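You operate a simulated robot arm through the tools that you are given. There is no shell and no other tool.

You are at the controls of a simulated two-armed robot. One attempt, no reset.

TASK
Clamp the pink stack, then brush glue over its spine.
Fine: brush back in its holder, pot lid shut again. Set down upright: spine brush. A coat counts when it lies all over at full strength: go over it till it gets no stronger.

It is judged by the outcome, as a careful person would: the job done as asked, and still so three seconds after it is handed in. It fails if anything else is knocked over, pushed out of place, dropped, spilled or broken. Lids that push on must go on centred and level and be pressed home; caps that screw on are set level and turned clockwise until they are tight.

THE ROBOT
Two 7-joint arms with two-finger parallel grippers on one trunk that stands fixed in place. Base frame: the origin is at the foot of the trunk, x ahead of it, y to its left, z up. Lengths are in cm, angles in degrees, forces in N, time in s.
The left shoulder is at [4.7, 17.4, 128.5], the right one opposite. With the tool pointing down near the work surface each hand reaches from about 10 to 66 cm from the base axis, measured 20 degrees to its own side. Payload 3.6 kg a hand.
The TCP of each hand is the grasp point between the finger pads, 3 cm short of the fingertips. In the tool frame z runs along the fingers and y along their closing line. The gripper opens to 11 cm. The fingers are 2 cm wide and 1 cm thick; the gripper's body (4.8 by 11.2 cm) begins 5.5 cm behind the TCP.
Orientation is that of the tool frame in the base frame, as a unit quaternion [x, y, z, w]. With the fingers straight down and closing along the base's y, the tool's x points along the base's -x, its y along +y and its z along -z.

THE INTERFACE
- The arms move only by the tool play_rows. It takes "left_moves", "right_moves" or both (then of equal length, played together; a hand with none holds still); each is a list of rows, each a list of 7 numbers: the shift along the tool's x, y, z in m, then the turn, a rotation vector about the tool's x, y, z in degrees, then the finger opening in m, from 0 to 0.11. In form: [[dx, dy, dz, ax, ay, az, grip], ...]. A call has 1 to 20 rows; each row is the pose to reach, as a shift and turn from the pose commanded when the call began, along the tool's axes at that moment. Each row takes 0.2 s and may step no farther than 5 cm and 8.6 degrees from the row before; otherwise, or with a gripper value out of range, the whole call is refused. Where a pose cannot be reached the arm comes as near as it can. A force on the tool above 90 N (or 10 N above the force at the start of the call, whichever is more), or a blocked arm, ends the call early, and 0.2 s more pass. Each finger travels about 15.3 cm/s and halts on what it meets, pressing with about 23 N; the grip force reading is that of the motor and also rises with nothing between the fingers. The clock runs only during rows and for 0.2 s after the last one: add rows that repeat a pose to give the fingers time. The reply holds the time, the measured pose of the TCP, the force on the tool along the base axes, the opening and the grip force, in the units named above and with some noise, with the torque about the TCP (base axes, N m) and any sound that the robot's microphone picked up.
- Cameras (640 x 400 px; columns grow to the right, rows downward): "scene" is now at [13.84, -3.76, 147.69]; the picture's right is [-0.44, -0.90, 0.00], its down [-0.48, 0.24, -0.84] and it looks along [0.76, -0.38, -0.54] (base axes); focal length 219 px, centre (320, 200). "left" rides on the left gripper at [7.2, -1.7, -10.3] in its tool frame; the picture's right is [0.23, 0.97, 0.00], its down [-0.76, 0.18, -0.62] and it looks along [-0.61, 0.14, 0.78] (tool axes); focal length 222 px, centre (320, 200). "right" rides on the right gripper at [7.2, 1.7, -10.3] in its tool frame; the picture's right is [-0.23, 0.97, 0.00], its down [-0.76, -0.18, -0.62] and it looks along [-0.61, -0.14, 0.78] (tool axes); focal length 222 px, centre (320, 200). There is no depth. A picture from a camera that has moved, and an enlarged one, comes with that camera's place and axes in the base frame and with its lens. The place of the scene camera against the robot may be out by one fixed shift of up to 2.5 cm in any direction.
- grab_frame(camera): a new picture of that camera. It takes no simulated time.
- raise_lower(by): moves the trunk up (or, below 0, down) by that many cm; the arms and the scene camera ride with it, the base frame stays. It gives what a move gives, with no picture.
- pan_tilt(pan, tilt): turns the head with the scene camera to pan (to the left, within 86 degrees either way) and tilt (down, from -29 to 69), counted from straight ahead of the robot (the tilt from the chest, where the trunk bows). It gives what a move gives.
- inspect(camera, box): a new picture of the part [left, top, right, bottom] of that camera's present view, enlarged. It takes no simulated time.
- finish_job(): hands the job in; it is judged then, once.

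Places have to be worked out from the pictures, the camera data and where the tool is seen. Open the grippers and draw the arms clear of the work before you hand the job in, unless the task says otherwise.

The tools are called after "Request:" as name(argument=value, ...) on one line, values as JSON. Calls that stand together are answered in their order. play_rows: Moves the arms, as the interface text tells. Its arguments: {"type":"object","properties":{"left_moves":{"type":"array","items":{"type":"array","items":{"type":"number"}}},"right_moves":{"type":"array","items":{"type":"array","items":{"type":"number"}}}},"required":[]} The other tools are called the same way: raise_lower (by) moves the trunk up or down; pan_tilt (pan, tilt) turns the head that bears the scene camera; grab_frame (camera) takes a picture; inspect (camera, box) takes an enlarged picture of a part of a camera's view; finish_job () hands the job in.

At the start:

```text
time: 0.0
left_tool_pos: [41.08, -1.36, 136.28]
left_tool_rot: [0.0, 1.0, 0.0, 0.0]
left_wrist_force: [0.1, 1.1, -0.2]
left_moment: [0.0, -0.03, -0.01]
left_grip_width: 11.02
left_gripper_force: 0.0
right_tool_pos: [36.72, -41.32, 136.28]
right_tool_rot: [0.0, 1.0, 0.0, 0.0]
right_wrist_force: [-0.1, -0.5, 0.0]
right_moment: [0.01, 0.0, 0.03]
right_grip_width: 11.0
right_gripper_force: 0.1
trunk travel left (down, up): [-40.0, 36.3]
head pan, tilt (commanded): [-26.4, 32.4]
```

scene: 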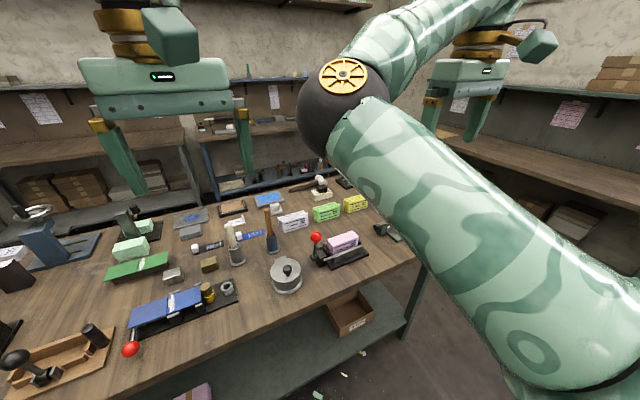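
right: 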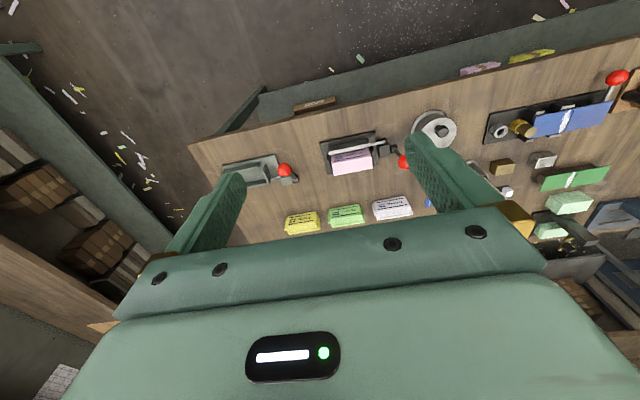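
left: 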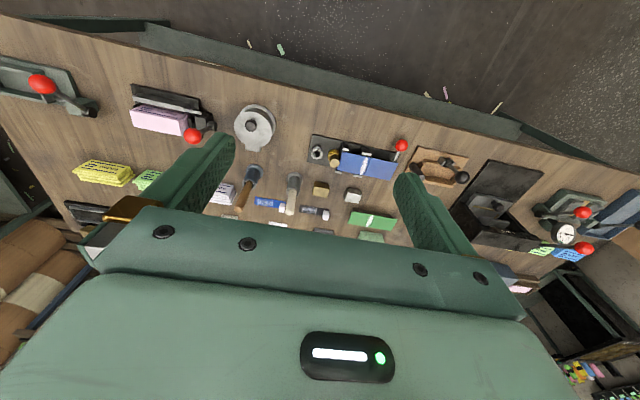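

The pictures show a bench with a pink stack in a press with a red-knobbed lever, a glue pot with lid, and brushes in holders. I take enlarged views of the relevant parts first.

Request:
inspect(camera="scene", box=[260, 160, 420, 300])

Request:
inspect(camera="scene", box=[160, 180, 320, 300])

Request:
inspect(camera="right", box=[200, 80, 480, 240])

Request:
inspect(camera="left", box=[100, 60, 420, 240])

```text
2.86 times, centred on (340, 230) of scene
camera zoom: at [13.84, -3.76, 147.69], right [-0.44, -0.9, 0.0], down [-0.48, 0.24, -0.84], along [0.76, -0.38, -0.54], focal length 626 px, centre (263, 114)
```

zoom: 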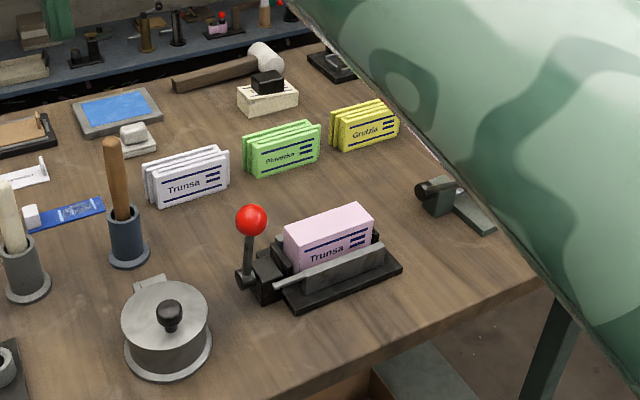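

```text
3.33 times, centred on (240, 240) of scene
camera zoom: at [13.84, -3.76, 147.69], right [-0.44, -0.9, 0.0], down [-0.48, 0.24, -0.84], along [0.76, -0.38, -0.54], focal length 730 px, centre (587, 67)
```

zoom: 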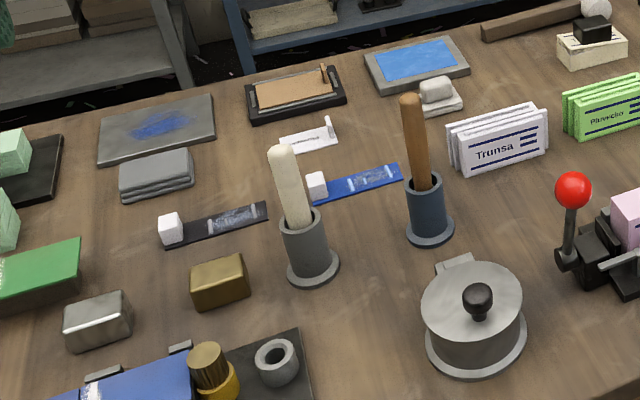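

```text
2.29 times, centred on (340, 160) of right
camera zoom: at [29.41, -39.65, 146.52], right [0.23, 0.97, 0.0], down [0.76, -0.18, 0.62], along [0.61, -0.14, -0.78], focal length 508 px, centre (274, 291)
```

zoom: 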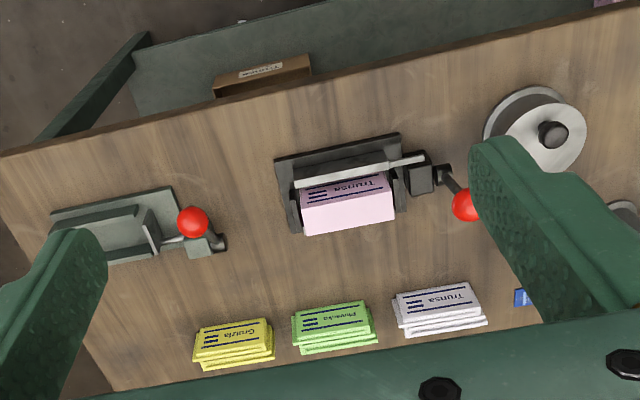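

```text
2.00 times, centred on (260, 150) of left
camera zoom: at [33.98, -3.04, 146.52], right [-0.23, 0.97, 0.0], down [0.76, 0.18, 0.62], along [0.61, 0.14, -0.78], focal length 444 px, centre (440, 300)
```

zoom: 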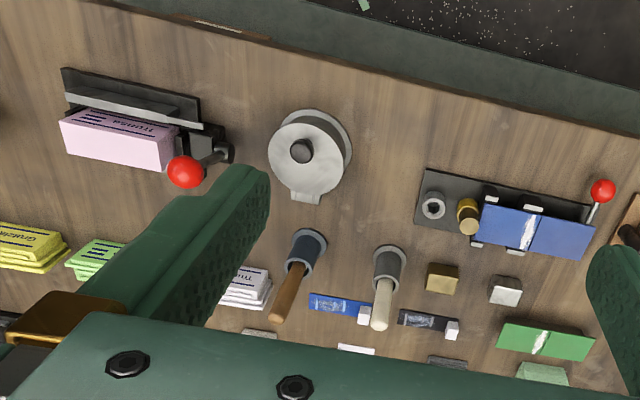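

I zoom further on the brushes, the labels, the pot and the press to read details.

Request:
inspect(camera="scene", box=[220, 200, 284, 240])

Request:
inspect(camera="scene", box=[220, 230, 284, 270])

Request:
inspect(camera="scene", box=[305, 225, 377, 270])

Request:
inspect(camera="scene", box=[260, 250, 324, 295])

Request:
inspect(camera="scene", box=[370, 215, 410, 240])

Request:
inspect(camera="right", box=[310, 120, 420, 190])

```text
10.00 times, centred on (252, 220) of scene
camera zoom: at [13.84, -3.76, 147.69], right [-0.44, -0.9, 0.0], down [-0.48, 0.24, -0.84], along [0.76, -0.38, -0.54], focal length 2190 px, centre (1000, 0)
```

zoom: 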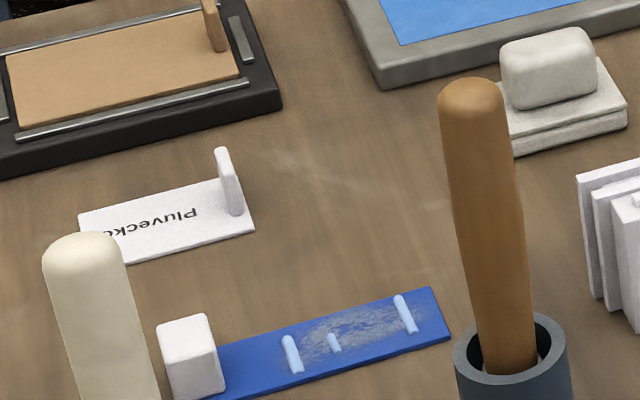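

```text
10.00 times, centred on (252, 250) of scene
camera zoom: at [13.84, -3.76, 147.69], right [-0.44, -0.9, 0.0], down [-0.48, 0.24, -0.84], along [0.76, -0.38, -0.54], focal length 2190 px, centre (1000, -300)
```

zoom: 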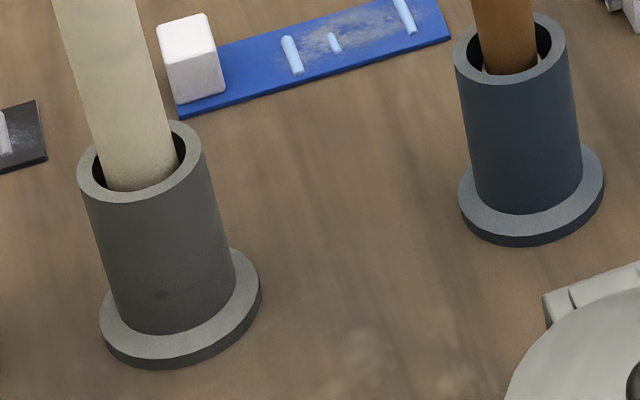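

```text
8.89 times, centred on (341, 248) of scene
camera zoom: at [13.84, -3.76, 147.69], right [-0.44, -0.9, 0.0], down [-0.48, 0.24, -0.84], along [0.76, -0.38, -0.54], focal length 1947 px, centre (133, -222)
```

zoom: 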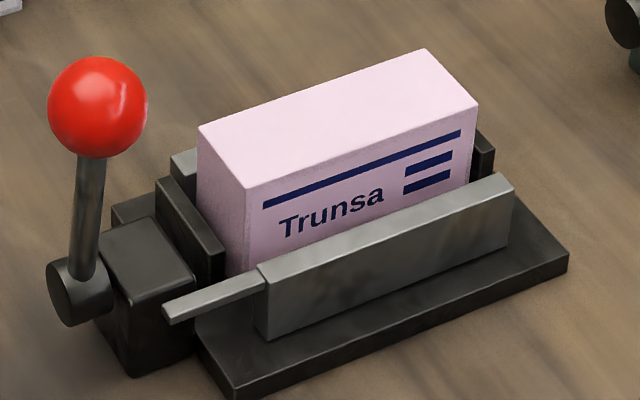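

```text
8.89 times, centred on (292, 272) of scene
camera zoom: at [13.84, -3.76, 147.69], right [-0.44, -0.9, 0.0], down [-0.48, 0.24, -0.84], along [0.76, -0.38, -0.54], focal length 1947 px, centre (569, -444)
```

zoom: 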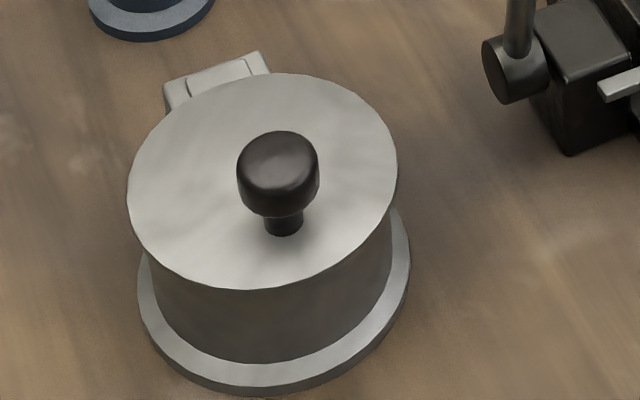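

```text
16.00 times, centred on (390, 228) of scene
camera zoom: at [13.84, -3.76, 147.69], right [-0.44, -0.9, 0.0], down [-0.48, 0.24, -0.84], along [0.76, -0.38, -0.54], focal length 3504 px, centre (-800, -240)
```

zoom: 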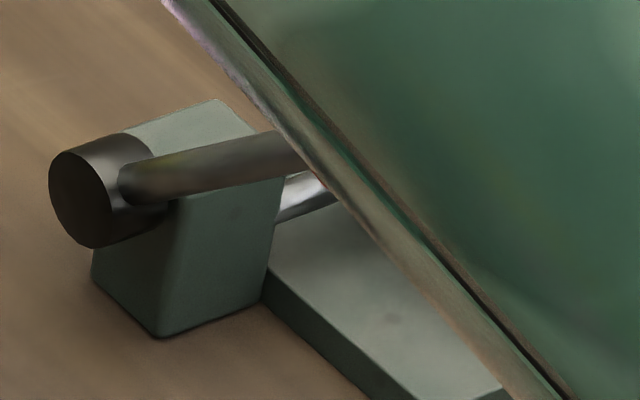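

```text
5.71 times, centred on (365, 155) of right
camera zoom: at [29.41, -39.65, 146.52], right [0.23, 0.97, 0.0], down [0.76, -0.18, 0.62], along [0.61, -0.14, -0.78], focal length 1269 px, centre (63, 457)
```

zoom: 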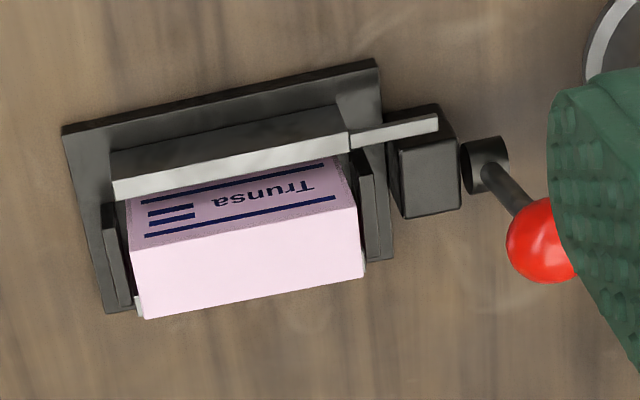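

Triangulating from both wrist cameras I put the pot knob near [57, -15, 93] and the lever ball near [59.6, -26, 99.6]. I move both hands back toward the robot gently to clear the views, and take new pictures.

Request:
play_rows(left_moves=[[0.02, 0.02, 0, 0, 0, 0, 0.11], [0.04, 0.04, 0, 0, 0, 0, 0.11], [0.06, 0.06, 0, 0, 0, 0, 0.11], [0.08, 0.08, 0, 0, 0, 0, 0.11], [0.1, 0.1, 0, 0, 0, 0, 0.11]], right_moves=[[0.02, -0.02, 0, 0, 0, 0, 0.11], [0.04, -0.04, 0, 0, 0, 0, 0.11], [0.06, -0.06, 0, 0, 0, 0, 0.11], [0.08, -0.08, 0, 0, 0, 0, 0.11], [0.1, -0.1, 0, 0, 0, 0, 0.11]])

Request:
pan_tilt(pan=0, tilt=40)

Request:
grab_frame(camera="scene")

Request:
grab_frame(camera="right")

Request:
grab_frame(camera="left")

```text
time: 1.2
left_tool_pos: [31.09, 8.72, 136.22]
left_tool_rot: [-0.001, 1.0, 0.0, 0.0]
left_wrist_force: [0.4, 0.3, 0.8]
left_moment: [0.0, -0.03, 0.01]
left_grip_width: 10.97
left_gripper_force: 0.3
right_tool_pos: [26.63, -51.3, 136.25]
right_tool_rot: [0.0, 1.0, -0.001, 0.001]
right_wrist_force: [0.1, 0.0, 0.5]
right_moment: [0.01, -0.02, -0.03]
right_grip_width: 11.01
right_gripper_force: 0.1
trunk travel left (down, up): [-40.0, 36.3]
head pan, tilt (commanded): [-26.4, 32.4]
```

```text
time: 2.1
left_tool_pos: [31.12, 8.61, 136.14]
left_tool_rot: [0.0, 1.0, 0.0, 0.0]
left_wrist_force: [-0.1, -0.4, 0.6]
left_moment: [0.01, -0.04, 0.03]
left_grip_width: 11.01
left_gripper_force: 0.1
right_tool_pos: [26.7, -51.21, 136.38]
right_tool_rot: [0.0, 1.0, 0.0, 0.0]
right_wrist_force: [0.2, 0.7, 0.1]
right_moment: [0.02, -0.03, 0.04]
right_grip_width: 10.99
right_gripper_force: 0.0
trunk travel left (down, up): [-40.0, 36.3]
head pan, tilt (commanded): [0.0, 40.0]
```

```text
taken
camera scene: at [14.31, 0.21, 146.54], right [0.0, -1.0, 0.0], down [-0.64, 0.0, -0.77], along [0.77, 0.0, -0.64], focal length 219 px, centre (320, 200)
```

scene: 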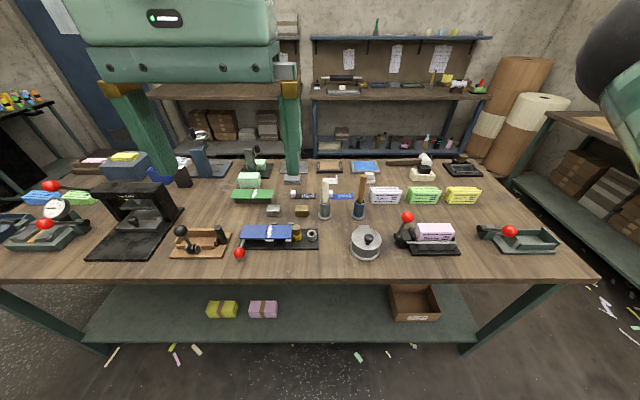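

```text
taken
camera right: at [19.4, -49.55, 146.58], right [0.23, 0.97, 0.0], down [0.76, -0.18, 0.62], along [0.61, -0.14, -0.78], focal length 222 px, centre (320, 200)
```

right: 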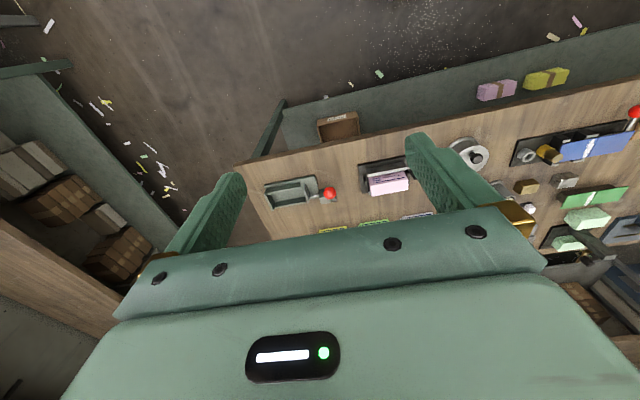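

```text
taken
camera left: at [24.03, 6.98, 146.49], right [-0.23, 0.97, 0.0], down [0.76, 0.18, 0.62], along [0.61, 0.14, -0.78], focal length 222 px, centre (320, 200)
```

left: 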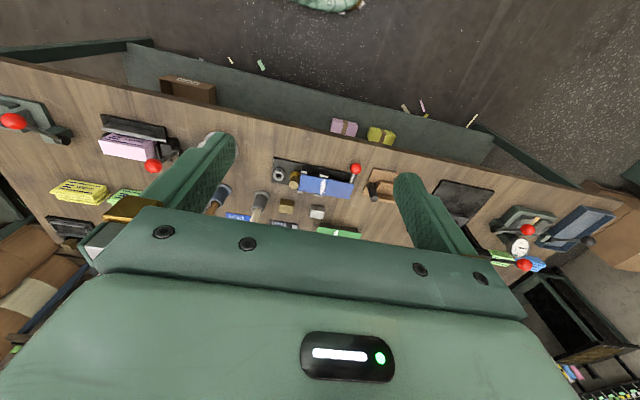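

The bench is now mostly visible. I zoom into the parts: the row of presses, brushes and pot, and the wall notices.

Request:
inspect(camera="scene", box=[380, 190, 570, 270])

Request:
inspect(camera="scene", box=[220, 160, 400, 270])

Request:
inspect(camera="scene", box=[0, 150, 240, 270])

Request:
inspect(camera="scene", box=[310, 30, 500, 160])

Request:
inspect(camera="scene", box=[340, 40, 440, 80])

```text
3.37 times, centred on (475, 230) of scene
camera zoom: at [14.31, 0.21, 146.54], right [0.0, -1.0, 0.0], down [-0.64, 0.0, -0.77], along [0.77, 0.0, -0.64], focal length 738 px, centre (-202, 99)
```

zoom: 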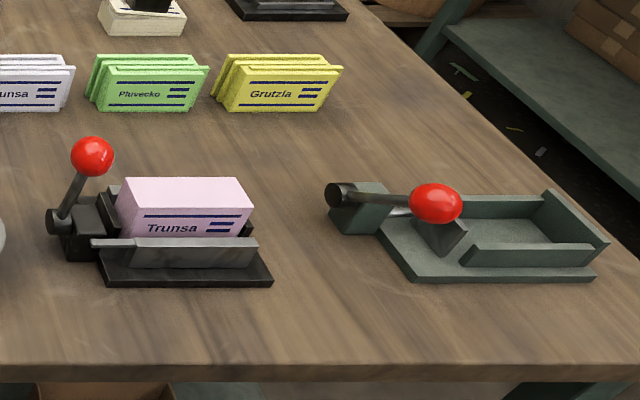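

```text
3.56 times, centred on (310, 215) of scene
camera zoom: at [14.31, 0.21, 146.54], right [0.0, -1.0, 0.0], down [-0.64, 0.0, -0.77], along [0.77, 0.0, -0.64], focal length 779 px, centre (356, 147)
```

zoom: 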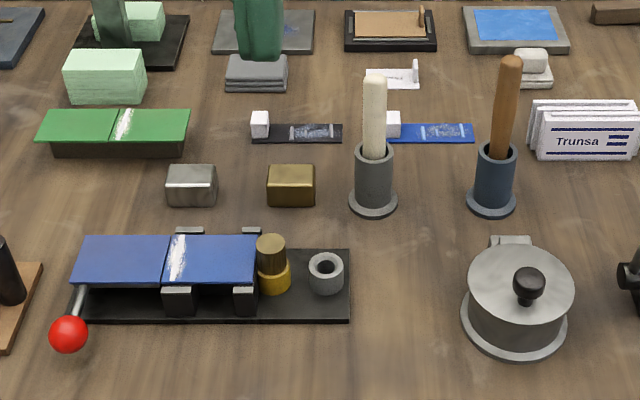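

```text
2.67 times, centred on (120, 210) of scene
camera zoom: at [14.31, 0.21, 146.54], right [0.0, -1.0, 0.0], down [-0.64, 0.0, -0.77], along [0.77, 0.0, -0.64], focal length 584 px, centre (853, 173)
```

zoom: 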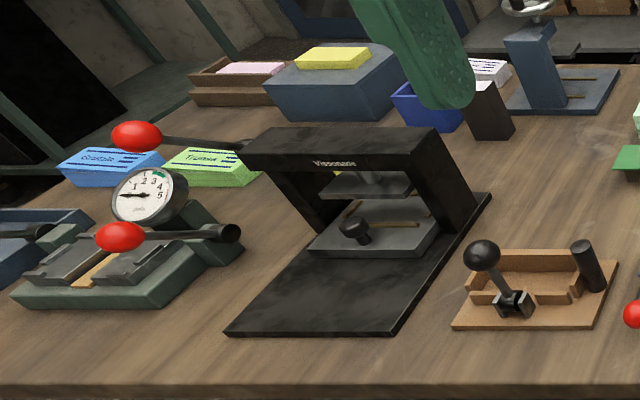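

```text
3.08 times, centred on (405, 95) of scene
camera zoom: at [14.31, 0.21, 146.54], right [0.0, -1.0, 0.0], down [-0.64, 0.0, -0.77], along [0.77, 0.0, -0.64], focal length 674 px, centre (58, 523)
```

zoom: 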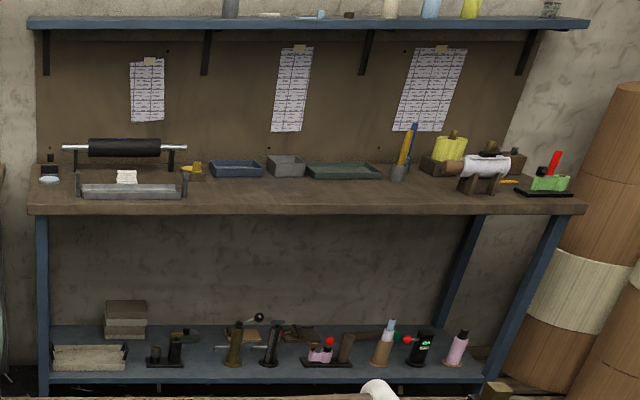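

```text
6.40 times, centred on (390, 60) of scene
camera zoom: at [14.31, 0.21, 146.54], right [0.0, -1.0, 0.0], down [-0.64, 0.0, -0.77], along [0.77, 0.0, -0.64], focal length 1402 px, centre (-128, 1096)
```

zoom: 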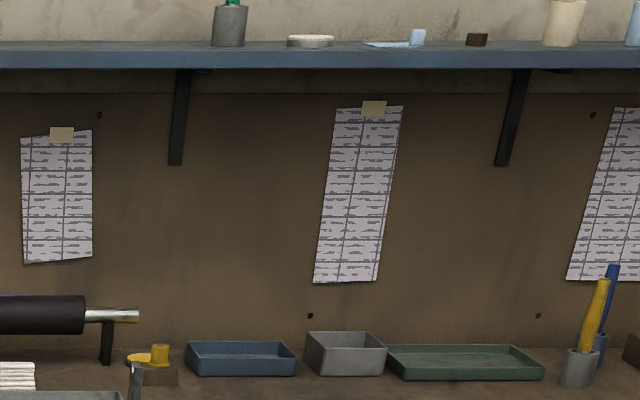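

From these views the bench top is at about z 86, the two upright brushes stand near x 73 (wood one at y≈-14, white one at y≈-2), and the pink stack's press is near [64,-36]. I move the right hand over the press to look at it from nearer.

Request:
play_rows(right_moves=[[-0.03, 0.017, 0.02, 0, 0, 0, 0.11], [-0.06, 0.034, 0.04, 0, 0, 0, 0.11], [-0.09, 0.051, 0.06, 0, 0, 0, 0.11], [-0.12, 0.068, 0.08, 0, 0, 0, 0.11], [-0.15, 0.085, 0.1, 0, 0, 0, 0.11], [-0.18, 0.102, 0.12, 0, 0, 0, 0.11], [-0.21, 0.119, 0.14, 0, 0, 0, 0.11], [-0.233, 0.132, 0.16, 0, 0, 0, 0.11]])

Request:
grab_frame(camera="right")

Request:
grab_frame(camera="scene")

```text
time: 3.9
left_tool_pos: [31.27, 8.68, 136.4]
left_tool_rot: [0.0, 1.0, 0.0, 0.0]
left_wrist_force: [-0.3, -0.1, -0.5]
left_moment: [-0.04, -0.01, 0.0]
left_grip_width: 10.97
left_gripper_force: 0.0
right_tool_pos: [50.25, -38.16, 120.12]
right_tool_rot: [0.0, 1.0, -0.001, -0.001]
right_wrist_force: [-0.1, 0.7, 0.3]
right_moment: [0.01, -0.01, 0.03]
right_grip_width: 10.98
right_gripper_force: 0.1
trunk travel left (down, up): [-40.0, 36.3]
head pan, tilt (commanded): [0.0, 40.0]
```

```text
taken
camera right: at [42.93, -36.52, 130.36], right [0.23, 0.97, 0.0], down [0.76, -0.18, 0.62], along [0.61, -0.14, -0.78], focal length 222 px, centre (320, 200)
```

right: 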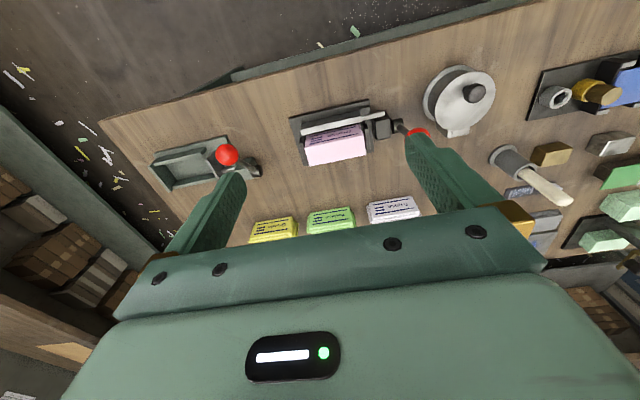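

```text
taken
camera scene: at [14.41, 0.23, 146.53], right [0.0, -1.0, 0.0], down [-0.64, 0.0, -0.77], along [0.77, 0.0, -0.64], focal length 219 px, centre (320, 200)
```

scene: 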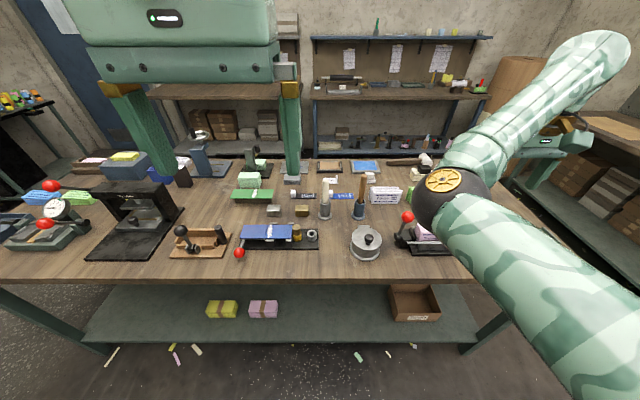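

I enlarge the right camera's view of the press, the gray press, and the pot.

Request:
inspect(camera="right", box=[270, 80, 430, 180])

Request:
inspect(camera="right", box=[140, 120, 280, 210])

Request:
inspect(camera="right", box=[400, 50, 600, 220])

```text
4.00 times, centred on (350, 130) of right
camera zoom: at [42.93, -36.52, 130.36], right [0.23, 0.97, 0.0], down [0.76, -0.18, 0.62], along [0.61, -0.14, -0.78], focal length 888 px, centre (200, 480)
```

zoom: 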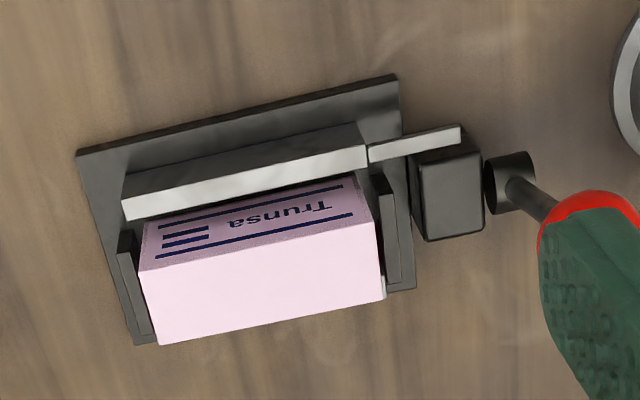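

```text
4.44 times, centred on (210, 165) of right
camera zoom: at [42.93, -36.52, 130.36], right [0.23, 0.97, 0.0], down [0.76, -0.18, 0.62], along [0.61, -0.14, -0.78], focal length 987 px, centre (809, 356)
```

zoom: 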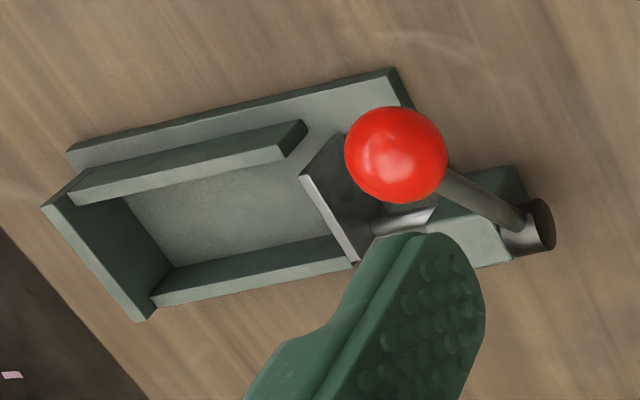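

```text
2.35 times, centred on (500, 135) of right
camera zoom: at [42.93, -36.52, 130.36], right [0.23, 0.97, 0.0], down [0.76, -0.18, 0.62], along [0.61, -0.14, -0.78], focal length 523 px, centre (-104, 353)
```

zoom: 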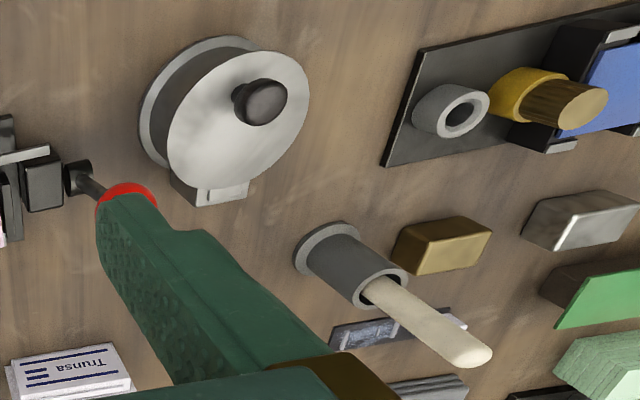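

The pink press's lever stands upright on a hub whose axis runs along y, and its front jaw bar seems loose from the stack. Now I bring the left hand forward to look into the brush holders and at the pot hinge.

Request:
play_rows(left_moves=[[-0.03, -0.018, 0.02, 0, 0, 0, 0.11], [-0.06, -0.036, 0.04, 0, 0, 0, 0.11], [-0.09, -0.054, 0.06, 0, 0, 0, 0.11], [-0.12, -0.072, 0.08, 0, 0, 0, 0.11], [-0.15, -0.09, 0.1, 0, 0, 0, 0.11], [-0.18, -0.11, 0.12, 0, 0, 0, 0.11], [-0.207, -0.127, 0.14, 0, 0, 0, 0.11]])

Request:
grab_frame(camera="left")

Request:
inspect(camera="left", box=[180, 60, 340, 160])

```text
time: 5.5
left_tool_pos: [52.19, -4.61, 121.95]
left_tool_rot: [0.0, 1.0, 0.001, 0.0]
left_wrist_force: [-0.1, -0.6, 0.2]
left_moment: [0.02, 0.01, -0.02]
left_grip_width: 11.01
left_gripper_force: 0.0
right_tool_pos: [50.26, -38.31, 120.05]
right_tool_rot: [0.001, 1.0, 0.0, 0.0]
right_wrist_force: [-0.4, -0.3, -0.2]
right_moment: [0.01, 0.02, 0.0]
right_grip_width: 11.0
right_gripper_force: 0.1
trunk travel left (down, up): [-40.0, 36.3]
head pan, tilt (commanded): [0.0, 40.0]
```

```text
taken
camera left: at [45.0, -6.31, 132.21], right [-0.23, 0.97, 0.0], down [0.76, 0.18, 0.62], along [0.61, 0.14, -0.78], focal length 222 px, centre (320, 200)
```

left: 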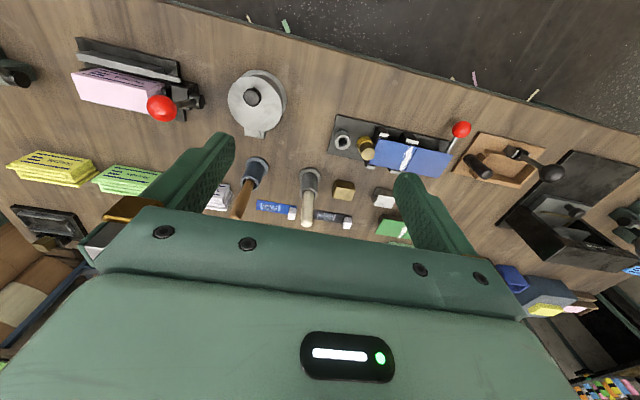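

```text
4.00 times, centred on (260, 110) of left
camera zoom: at [45.0, -6.31, 132.21], right [-0.23, 0.97, 0.0], down [0.76, 0.18, 0.62], along [0.61, 0.14, -0.78], focal length 888 px, centre (560, 560)
```

zoom: 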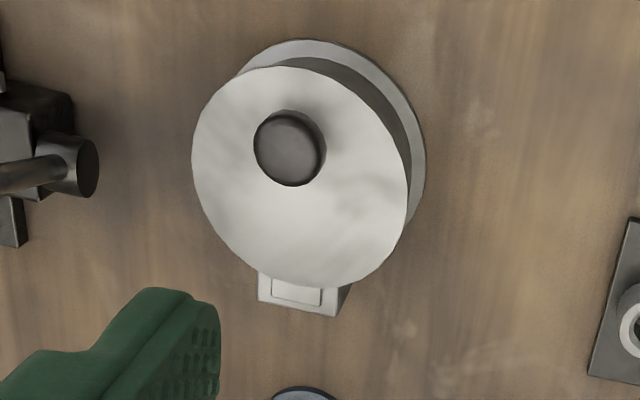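

Request:
inspect(camera="left", box=[220, 140, 380, 240])

Request:
inspect(camera="left", box=[230, 145, 280, 180])

Request:
inspect(camera="left", box=[285, 155, 335, 190])

Request:
inspect(camera="left", box=[60, 30, 220, 130])

```text
4.00 times, centred on (300, 190) of left
camera zoom: at [45.0, -6.31, 132.21], right [-0.23, 0.97, 0.0], down [0.76, 0.18, 0.62], along [0.61, 0.14, -0.78], focal length 888 px, centre (400, 240)
```

zoom: 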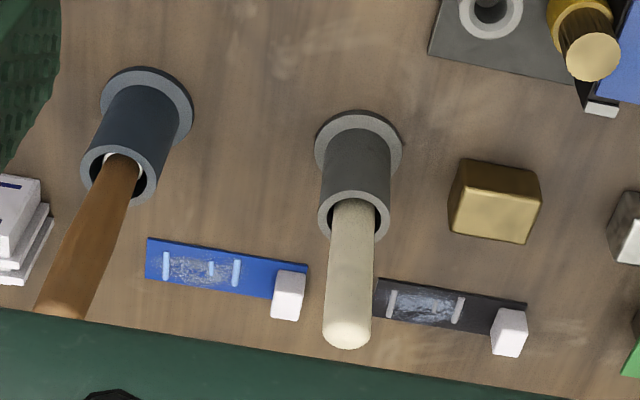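

```text
11.43 times, centred on (255, 162) of left
camera zoom: at [45.0, -6.31, 132.21], right [-0.23, 0.97, 0.0], down [0.76, 0.18, 0.62], along [0.61, 0.14, -0.78], focal length 2538 px, centre (1063, 629)
```

zoom: 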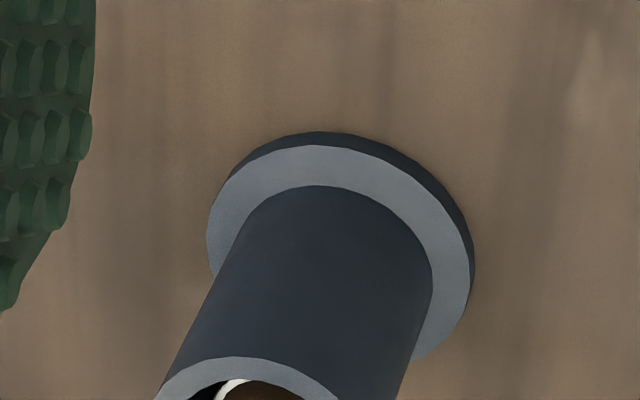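

```text
11.43 times, centred on (310, 172) of left
camera zoom: at [45.0, -6.31, 132.21], right [-0.23, 0.97, 0.0], down [0.76, 0.18, 0.62], along [0.61, 0.14, -0.78], focal length 2538 px, centre (434, 514)
```

zoom: 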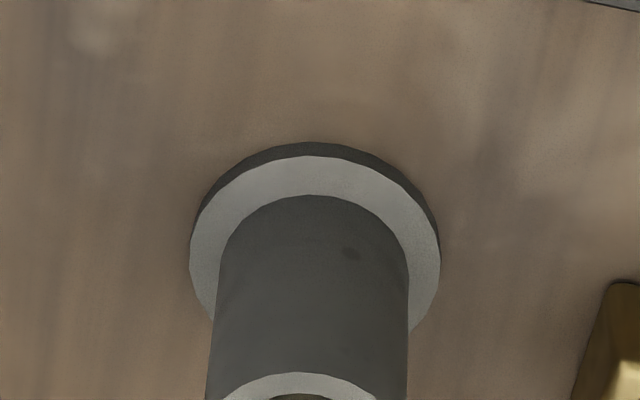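

```text
4.00 times, centred on (140, 80) of left
camera zoom: at [45.0, -6.31, 132.21], right [-0.23, 0.97, 0.0], down [0.76, 0.18, 0.62], along [0.61, 0.14, -0.78], focal length 888 px, centre (1040, 680)
```

zoom: 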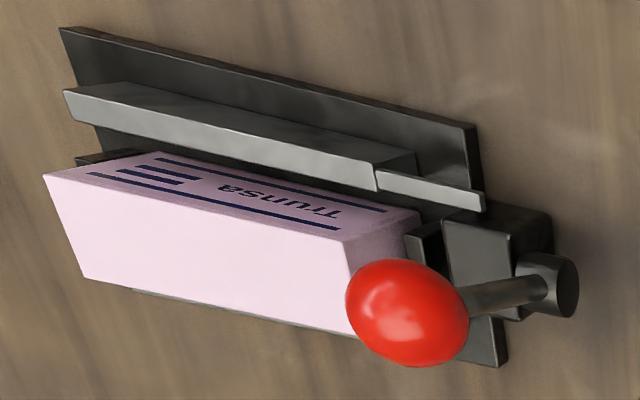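

I look into the rims of both holders.

Request:
inspect(camera="left", box=[232, 168, 272, 198])

Request:
inspect(camera="left", box=[292, 180, 332, 210])

Request:
inspect(camera="scene", box=[340, 170, 380, 200])

Request:
inspect(camera="scene", box=[305, 170, 345, 225])

```text
13.33 times, centred on (252, 183) of left
camera zoom: at [45.0, -6.31, 132.21], right [-0.23, 0.97, 0.0], down [0.76, 0.18, 0.62], along [0.61, 0.14, -0.78], focal length 2962 px, centre (1227, 427)
```

zoom: 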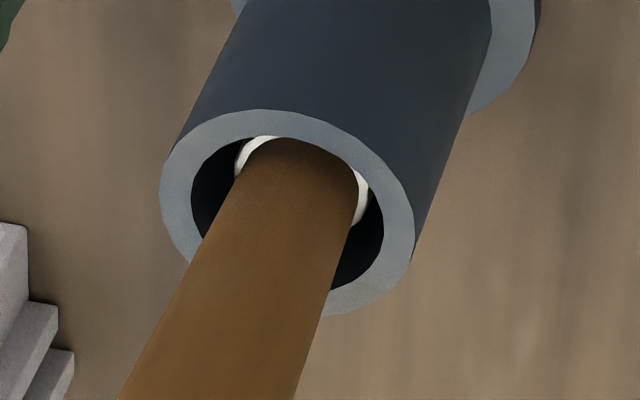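

```text
13.33 times, centred on (312, 195) of left
camera zoom: at [45.0, -6.31, 132.21], right [-0.23, 0.97, 0.0], down [0.76, 0.18, 0.62], along [0.61, 0.14, -0.78], focal length 2962 px, centre (427, 267)
```

zoom: 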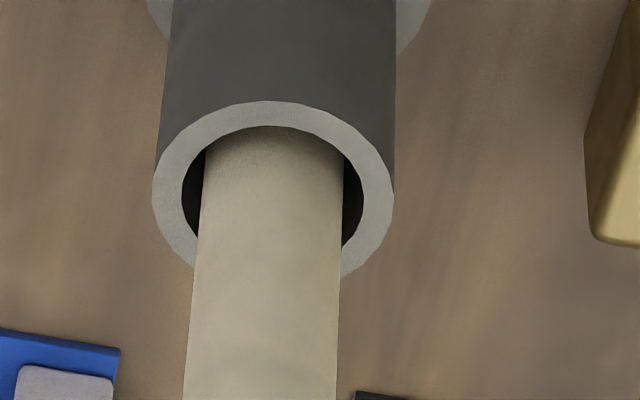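

```text
13.33 times, centred on (360, 185) of scene
camera zoom: at [14.41, 0.12, 146.53], right [0.0, -1.0, 0.0], down [-0.64, 0.0, -0.77], along [0.77, 0.0, -0.64], focal length 2920 px, centre (-213, 400)
```

zoom: 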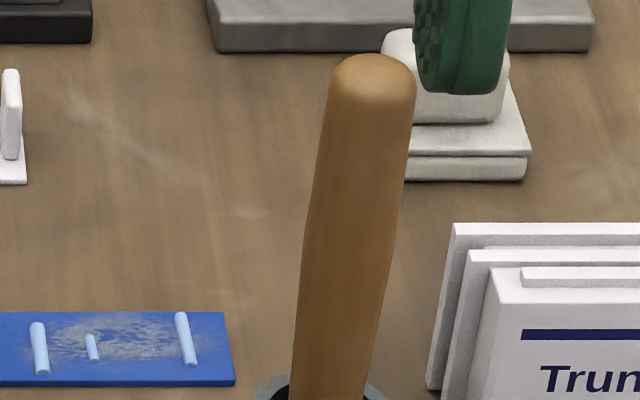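

```text
7.27 times, centred on (325, 198) of scene
camera zoom: at [14.41, 0.12, 146.53], right [0.0, -1.0, 0.0], down [-0.64, 0.0, -0.77], along [0.77, 0.0, -0.64], focal length 1593 px, centre (284, 218)
```

zoom: 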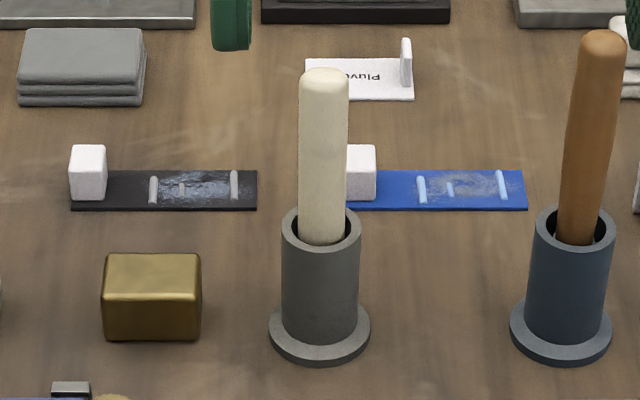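

The wood-handled tool in the blue holder shows a pale wider head inside, so that is the brush (the cream one is a straight bone stick). My estimates: holder rim [76.1,-15.2,91.3], handle top z≈103; spine face x 60.3–64.1, y -43.5 to -32.4, z 92; jaw gap ≈1.5 cm; lever hub [61.5,-25.6,88], ball [59.7,-26.1,99.1]. I draw the left hand back and bring the right hand above the ball.

Request:
play_rows(left_moves=[[0.03, 0.03, -0.01, 0, 0, 0, 0.11], [0.06, 0.06, -0.02, 0, 0, 0, 0.11], [0.09, 0.09, -0.03, 0, 0, 0, 0.11], [0.12, 0.12, -0.04, 0, 0, 0, 0.11], [0.15, 0.15, -0.05, 0, 0, 0, 0.11]], right_moves=[[-0.02, 0.025, 0.0, 0, 0, 0, 0.09], [-0.04, 0.05, 0.0, 0, 0, 0, 0.08], [-0.06, 0.075, 0.0, 0, 0, 0, 0.07], [-0.08, 0.1, 0.02, 0, 0, 0, 0.07], [-0.094, 0.122, 0.05, 0, 0, 0, 0.07]])

Request:
grab_frame(camera="right")

Request:
grab_frame(camera="scene")

```text
time: 6.7
left_tool_pos: [36.8, 11.05, 127.27]
left_tool_rot: [-0.001, 1.0, 0.0, 0.0]
left_wrist_force: [-0.4, 0.0, 0.0]
left_moment: [-0.02, -0.03, 0.0]
left_grip_width: 11.0
left_gripper_force: 0.1
right_tool_pos: [59.44, -25.82, 115.62]
right_tool_rot: [0.0, 1.0, -0.001, 0.0]
right_wrist_force: [0.3, 0.7, -0.4]
right_moment: [-0.04, 0.01, 0.0]
right_grip_width: 6.98
right_gripper_force: 0.1
trunk travel left (down, up): [-40.0, 36.3]
head pan, tilt (commanded): [0.0, 40.0]
```

```text
taken
camera right: at [52.1, -24.02, 125.87], right [0.23, 0.97, 0.0], down [0.76, -0.18, 0.62], along [0.61, -0.14, -0.78], focal length 222 px, centre (320, 200)
```

right: 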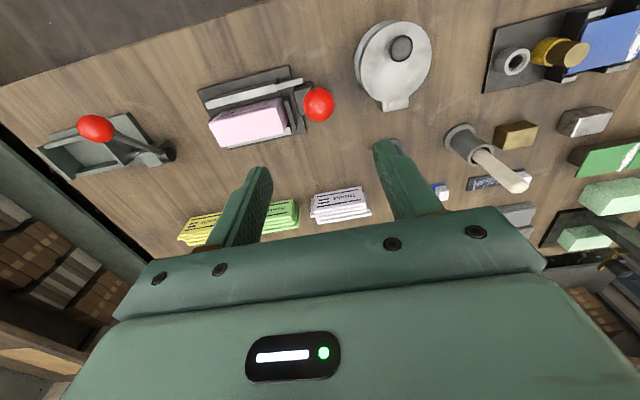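

```text
taken
camera scene: at [14.28, 0.37, 146.54], right [0.0, -1.0, 0.0], down [-0.64, 0.0, -0.77], along [0.77, 0.0, -0.64], focal length 219 px, centre (320, 200)
```

scene: 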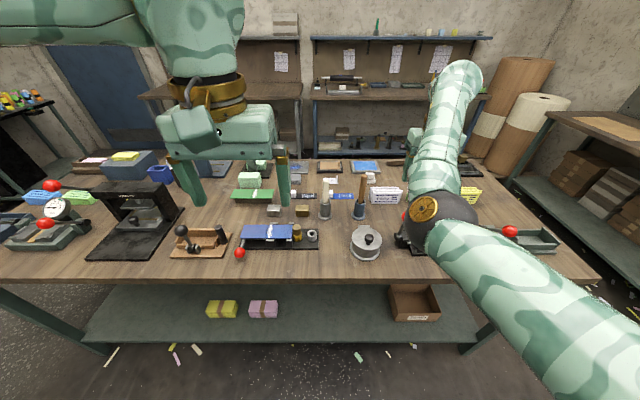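

The ball sits right under the hand at about [59.3,-25.9,99.1], diameter about 3.7 cm. I go straight down 16.5 cm with the fingers 7 cm open to straddle it.

Request:
play_rows(right_moves=[[0, 0, 0.03, 0, 0, 0, 0.07], [0, 0, 0.06, 0, 0, 0, 0.07], [0, 0, 0.09, 0, 0, 0, 0.07], [0, 0, 0.12, 0, 0, 0, 0.07], [0, 0, 0.145, 0, 0, 0, 0.07], [0, 0, 0.165, 0, 0, 0, 0.07], [0, 0, 0.165, 0, 0, 0, 0.07]])

Request:
grab_frame(camera="right")

Request:
inspect(camera="scene", box=[380, 190, 480, 260])

```text
time: 8.3
left_tool_pos: [36.91, 10.97, 127.28]
left_tool_rot: [0.0, 1.0, 0.0, 0.0]
left_wrist_force: [0.1, -0.1, -0.2]
left_moment: [0.01, -0.03, 0.0]
left_grip_width: 10.98
left_gripper_force: 0.1
right_tool_pos: [59.47, -25.88, 98.62]
right_tool_rot: [0.0, 1.0, 0.0, -0.001]
right_wrist_force: [-0.7, -0.1, -0.5]
right_moment: [0.0, -0.04, 0.01]
right_grip_width: 6.98
right_gripper_force: 0.1
trunk travel left (down, up): [-40.0, 36.3]
head pan, tilt (commanded): [0.0, 40.0]
```

```text
taken
camera right: at [52.15, -24.26, 108.9], right [0.23, 0.97, 0.0], down [0.76, -0.18, 0.62], along [0.61, -0.14, -0.78], focal length 222 px, centre (320, 200)
```

right: 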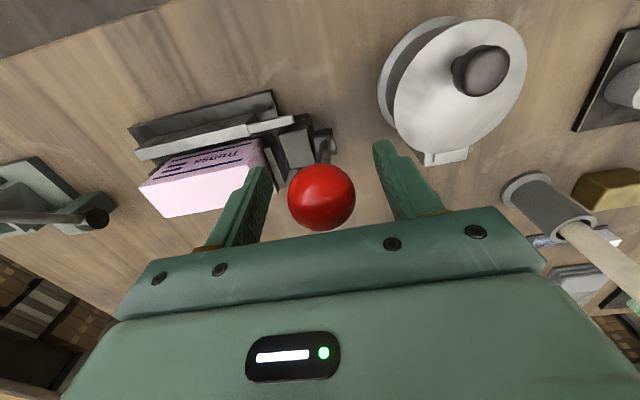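

```text
5.71 times, centred on (430, 225) of scene
camera zoom: at [14.32, 0.25, 146.54], right [0.0, -1.0, 0.0], down [-0.64, 0.0, -0.77], along [0.77, 0.0, -0.64], focal length 1251 px, centre (-309, 57)
```

zoom: 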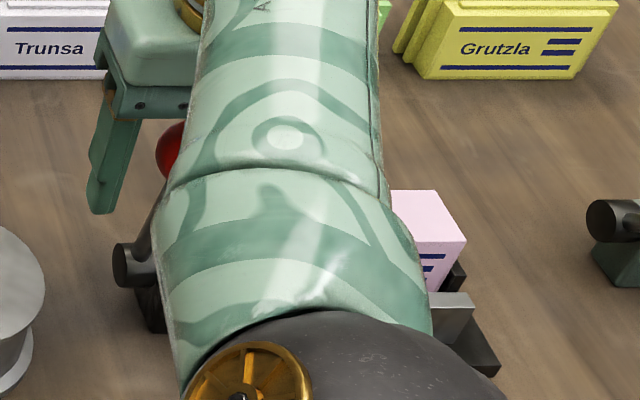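

The ball is centred between the fingers. I close on it gently.

Request:
play_rows(right_moves=[[0, 0, -0.003, 0, 0, 0, 0.05], [0, 0, -0.004, 0, 0, 0, 0.04], [0, 0, -0.004, 0, 0, 0, 0.032], [0, 0, -0.004, 0, 0, 0, 0.03], [0, 0, -0.004, 0, 0, 0, 0.03]])

```text
time: 9.5
left_tool_pos: [36.76, 11.01, 127.33]
left_tool_rot: [-0.001, 1.0, 0.0, 0.0]
left_wrist_force: [0.0, 0.2, 0.0]
left_moment: [0.03, 0.01, -0.01]
left_grip_width: 11.01
left_gripper_force: 0.0
right_tool_pos: [59.34, -25.82, 99.13]
right_tool_rot: [-0.001, 1.0, 0.0, -0.001]
right_wrist_force: [-3.2, 5.2, -4.8]
right_moment: [0.1, -0.18, 0.03]
right_grip_width: 3.53
right_gripper_force: 45.0
trunk travel left (down, up): [-40.0, 36.3]
head pan, tilt (commanded): [0.0, 40.0]
```

The ball (3.5 cm) is held with little side force. I try the first few degrees of swing toward the robot along the lever's arc and read the force.

Request:
play_rows(right_moves=[[0.006, 0, 0.0015, 0, 0, 0, 0.03], [0.012, 0, 0.003, 0, 0, 0, 0.03], [0.017, 0, 0.0048, 0, 0, 0, 0.03], [0.017, 0, 0.0048, 0, 0, 0, 0.03]])

Request:
grab_frame(camera="right")

```text
time: 10.5
left_tool_pos: [36.84, 11.16, 127.34]
left_tool_rot: [0.0, 1.0, -0.001, -0.001]
left_wrist_force: [-0.6, 0.3, 0.9]
left_moment: [0.02, 0.0, 0.01]
left_grip_width: 11.01
left_gripper_force: 0.0
right_tool_pos: [57.66, -25.8, 98.62]
right_tool_rot: [-0.001, 1.0, -0.001, 0.001]
right_wrist_force: [11.3, 16.4, 6.8]
right_moment: [-0.07, -1.18, -0.02]
right_grip_width: 3.57
right_gripper_force: 45.2
trunk travel left (down, up): [-40.0, 36.3]
head pan, tilt (commanded): [0.0, 40.0]
```

```text
taken
camera right: at [50.41, -24.13, 108.89], right [0.23, 0.97, 0.0], down [0.76, -0.18, 0.62], along [0.61, -0.14, -0.78], focal length 222 px, centre (320, 200)
```

right: 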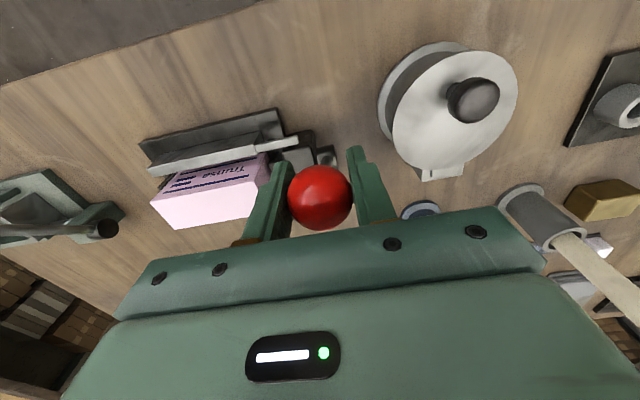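

The lever followed with about 11 N of resistance. I check that the press has not moved and whether the jaw has advanced.

Request:
inspect(camera="right", box=[130, 90, 350, 240])

Request:
inspect(camera="scene", box=[380, 190, 480, 260])

```text
2.67 times, centred on (240, 165) of right
camera zoom: at [50.41, -24.13, 108.89], right [0.23, 0.97, 0.0], down [0.76, -0.18, 0.62], along [0.61, -0.14, -0.78], focal length 592 px, centre (533, 293)
```

zoom: 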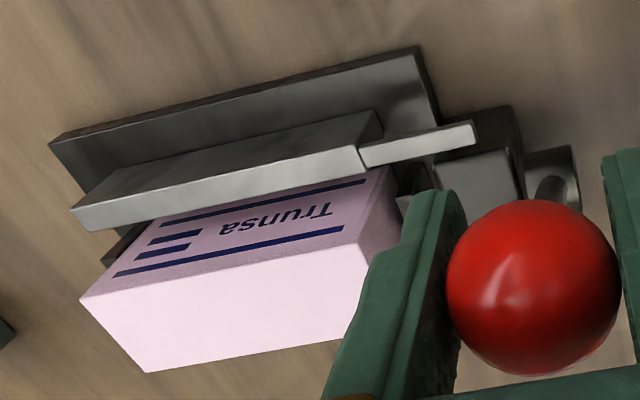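

```text
5.71 times, centred on (430, 225) of scene
camera zoom: at [14.41, 0.55, 146.54], right [0.0, -1.0, 0.0], down [-0.64, 0.0, -0.77], along [0.77, 0.0, -0.64], focal length 1251 px, centre (-309, 57)
```

zoom: 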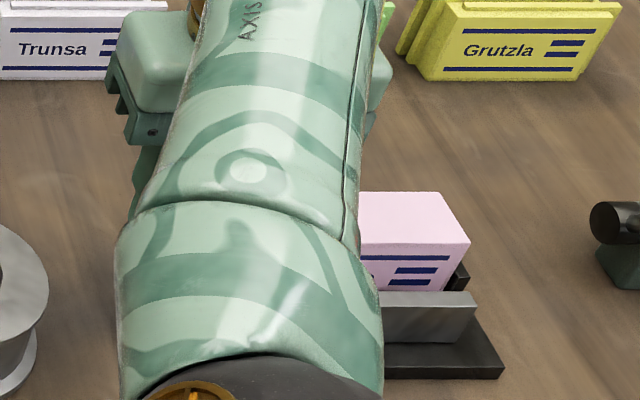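

The press stayed put. I continue the arc to about 40°, easing the hand 2 mm in +y to relieve the side force.

Request:
play_rows(right_moves=[[0.009, 0.001, 0.004, 0, 0, 0, 0.03], [0.018, 0.002, 0.0084, 0, 0, 0, 0.03], [0.0265, 0.002, 0.0138, 0, 0, 0, 0.03], [0.0343, 0.002, 0.0198, 0, 0, 0, 0.03], [0.0343, 0.002, 0.0198, 0, 0, 0, 0.03]])

Request:
grab_frame(camera="right")

```text
time: 11.7
left_tool_pos: [36.93, 10.95, 127.22]
left_tool_rot: [-0.001, 1.0, 0.0, 0.0]
left_wrist_force: [-0.4, 0.2, -0.6]
left_moment: [-0.04, 0.03, 0.01]
left_grip_width: 10.99
left_gripper_force: 0.1
right_tool_pos: [54.08, -25.75, 96.68]
right_tool_rot: [0.0, 1.0, 0.0, 0.0]
right_wrist_force: [8.6, 6.8, 7.6]
right_moment: [-0.14, -1.02, -0.11]
right_grip_width: 3.55
right_gripper_force: 45.0
trunk travel left (down, up): [-40.0, 36.3]
head pan, tilt (commanded): [0.0, 40.0]
```

```text
taken
camera right: at [46.87, -24.1, 106.95], right [0.23, 0.97, 0.0], down [0.76, -0.18, 0.62], along [0.61, -0.14, -0.78], focal length 222 px, centre (320, 200)
```

right: 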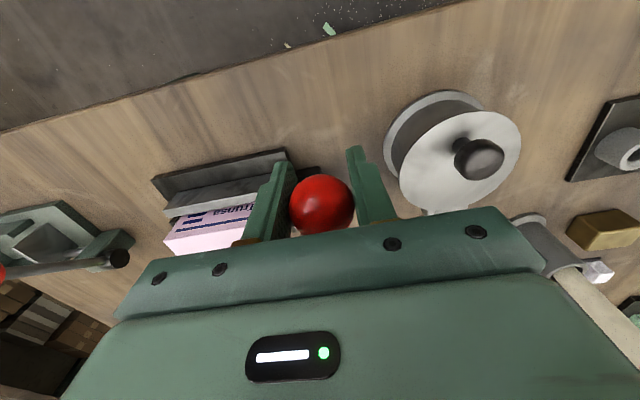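

The lever swings freely this way. I continue to about 65°, reading the force as the jaw approaches the stack.

Request:
play_rows(right_moves=[[0.007, 0.0, 0.007, 0, 0, 0, 0.03], [0.014, 0.0, 0.014, 0, 0, 0, 0.03], [0.02, 0.0, 0.022, 0, 0, 0, 0.03], [0.0254, 0.0, 0.0303, 0, 0, 0, 0.03], [0.03, 0.0, 0.0392, 0, 0, 0, 0.03], [0.03, 0.0, 0.0392, 0, 0, 0, 0.03]])

Request:
grab_frame(camera="right")

Request:
grab_frame(camera="scene")

```text
time: 13.1
left_tool_pos: [36.69, 10.98, 127.32]
left_tool_rot: [0.001, 1.0, 0.0, 0.0]
left_wrist_force: [-0.5, -0.6, 0.2]
left_moment: [-0.03, 0.02, 0.02]
left_grip_width: 10.99
left_gripper_force: 0.2
right_tool_pos: [50.99, -25.79, 92.62]
right_tool_rot: [0.001, 1.0, 0.0, -0.003]
right_wrist_force: [-14.5, 5.3, -3.5]
right_moment: [0.1, 0.63, -0.17]
right_grip_width: 3.56
right_gripper_force: 45.0
trunk travel left (down, up): [-40.0, 36.3]
head pan, tilt (commanded): [0.0, 40.0]
```

```text
taken
camera right: at [43.76, -24.12, 102.88], right [0.23, 0.97, 0.0], down [0.76, -0.18, 0.62], along [0.6, -0.14, -0.78], focal length 222 px, centre (320, 200)
```

right: 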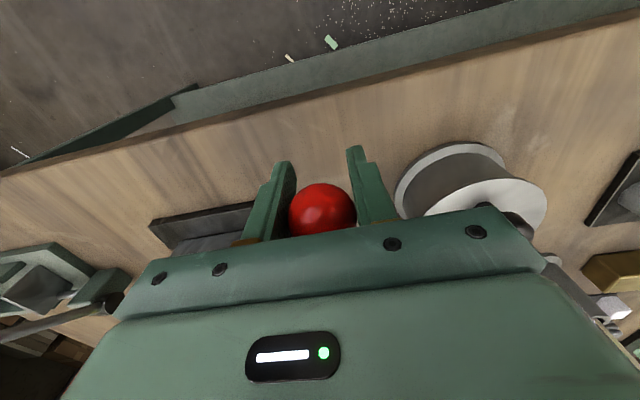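

```text
taken
camera scene: at [14.15, 0.3, 146.53], right [0.0, -1.0, 0.0], down [-0.64, 0.0, -0.77], along [0.77, 0.0, -0.64], focal length 219 px, centre (320, 200)
```

scene: 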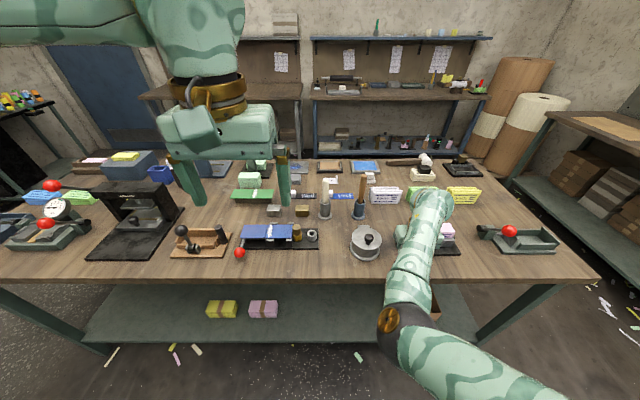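

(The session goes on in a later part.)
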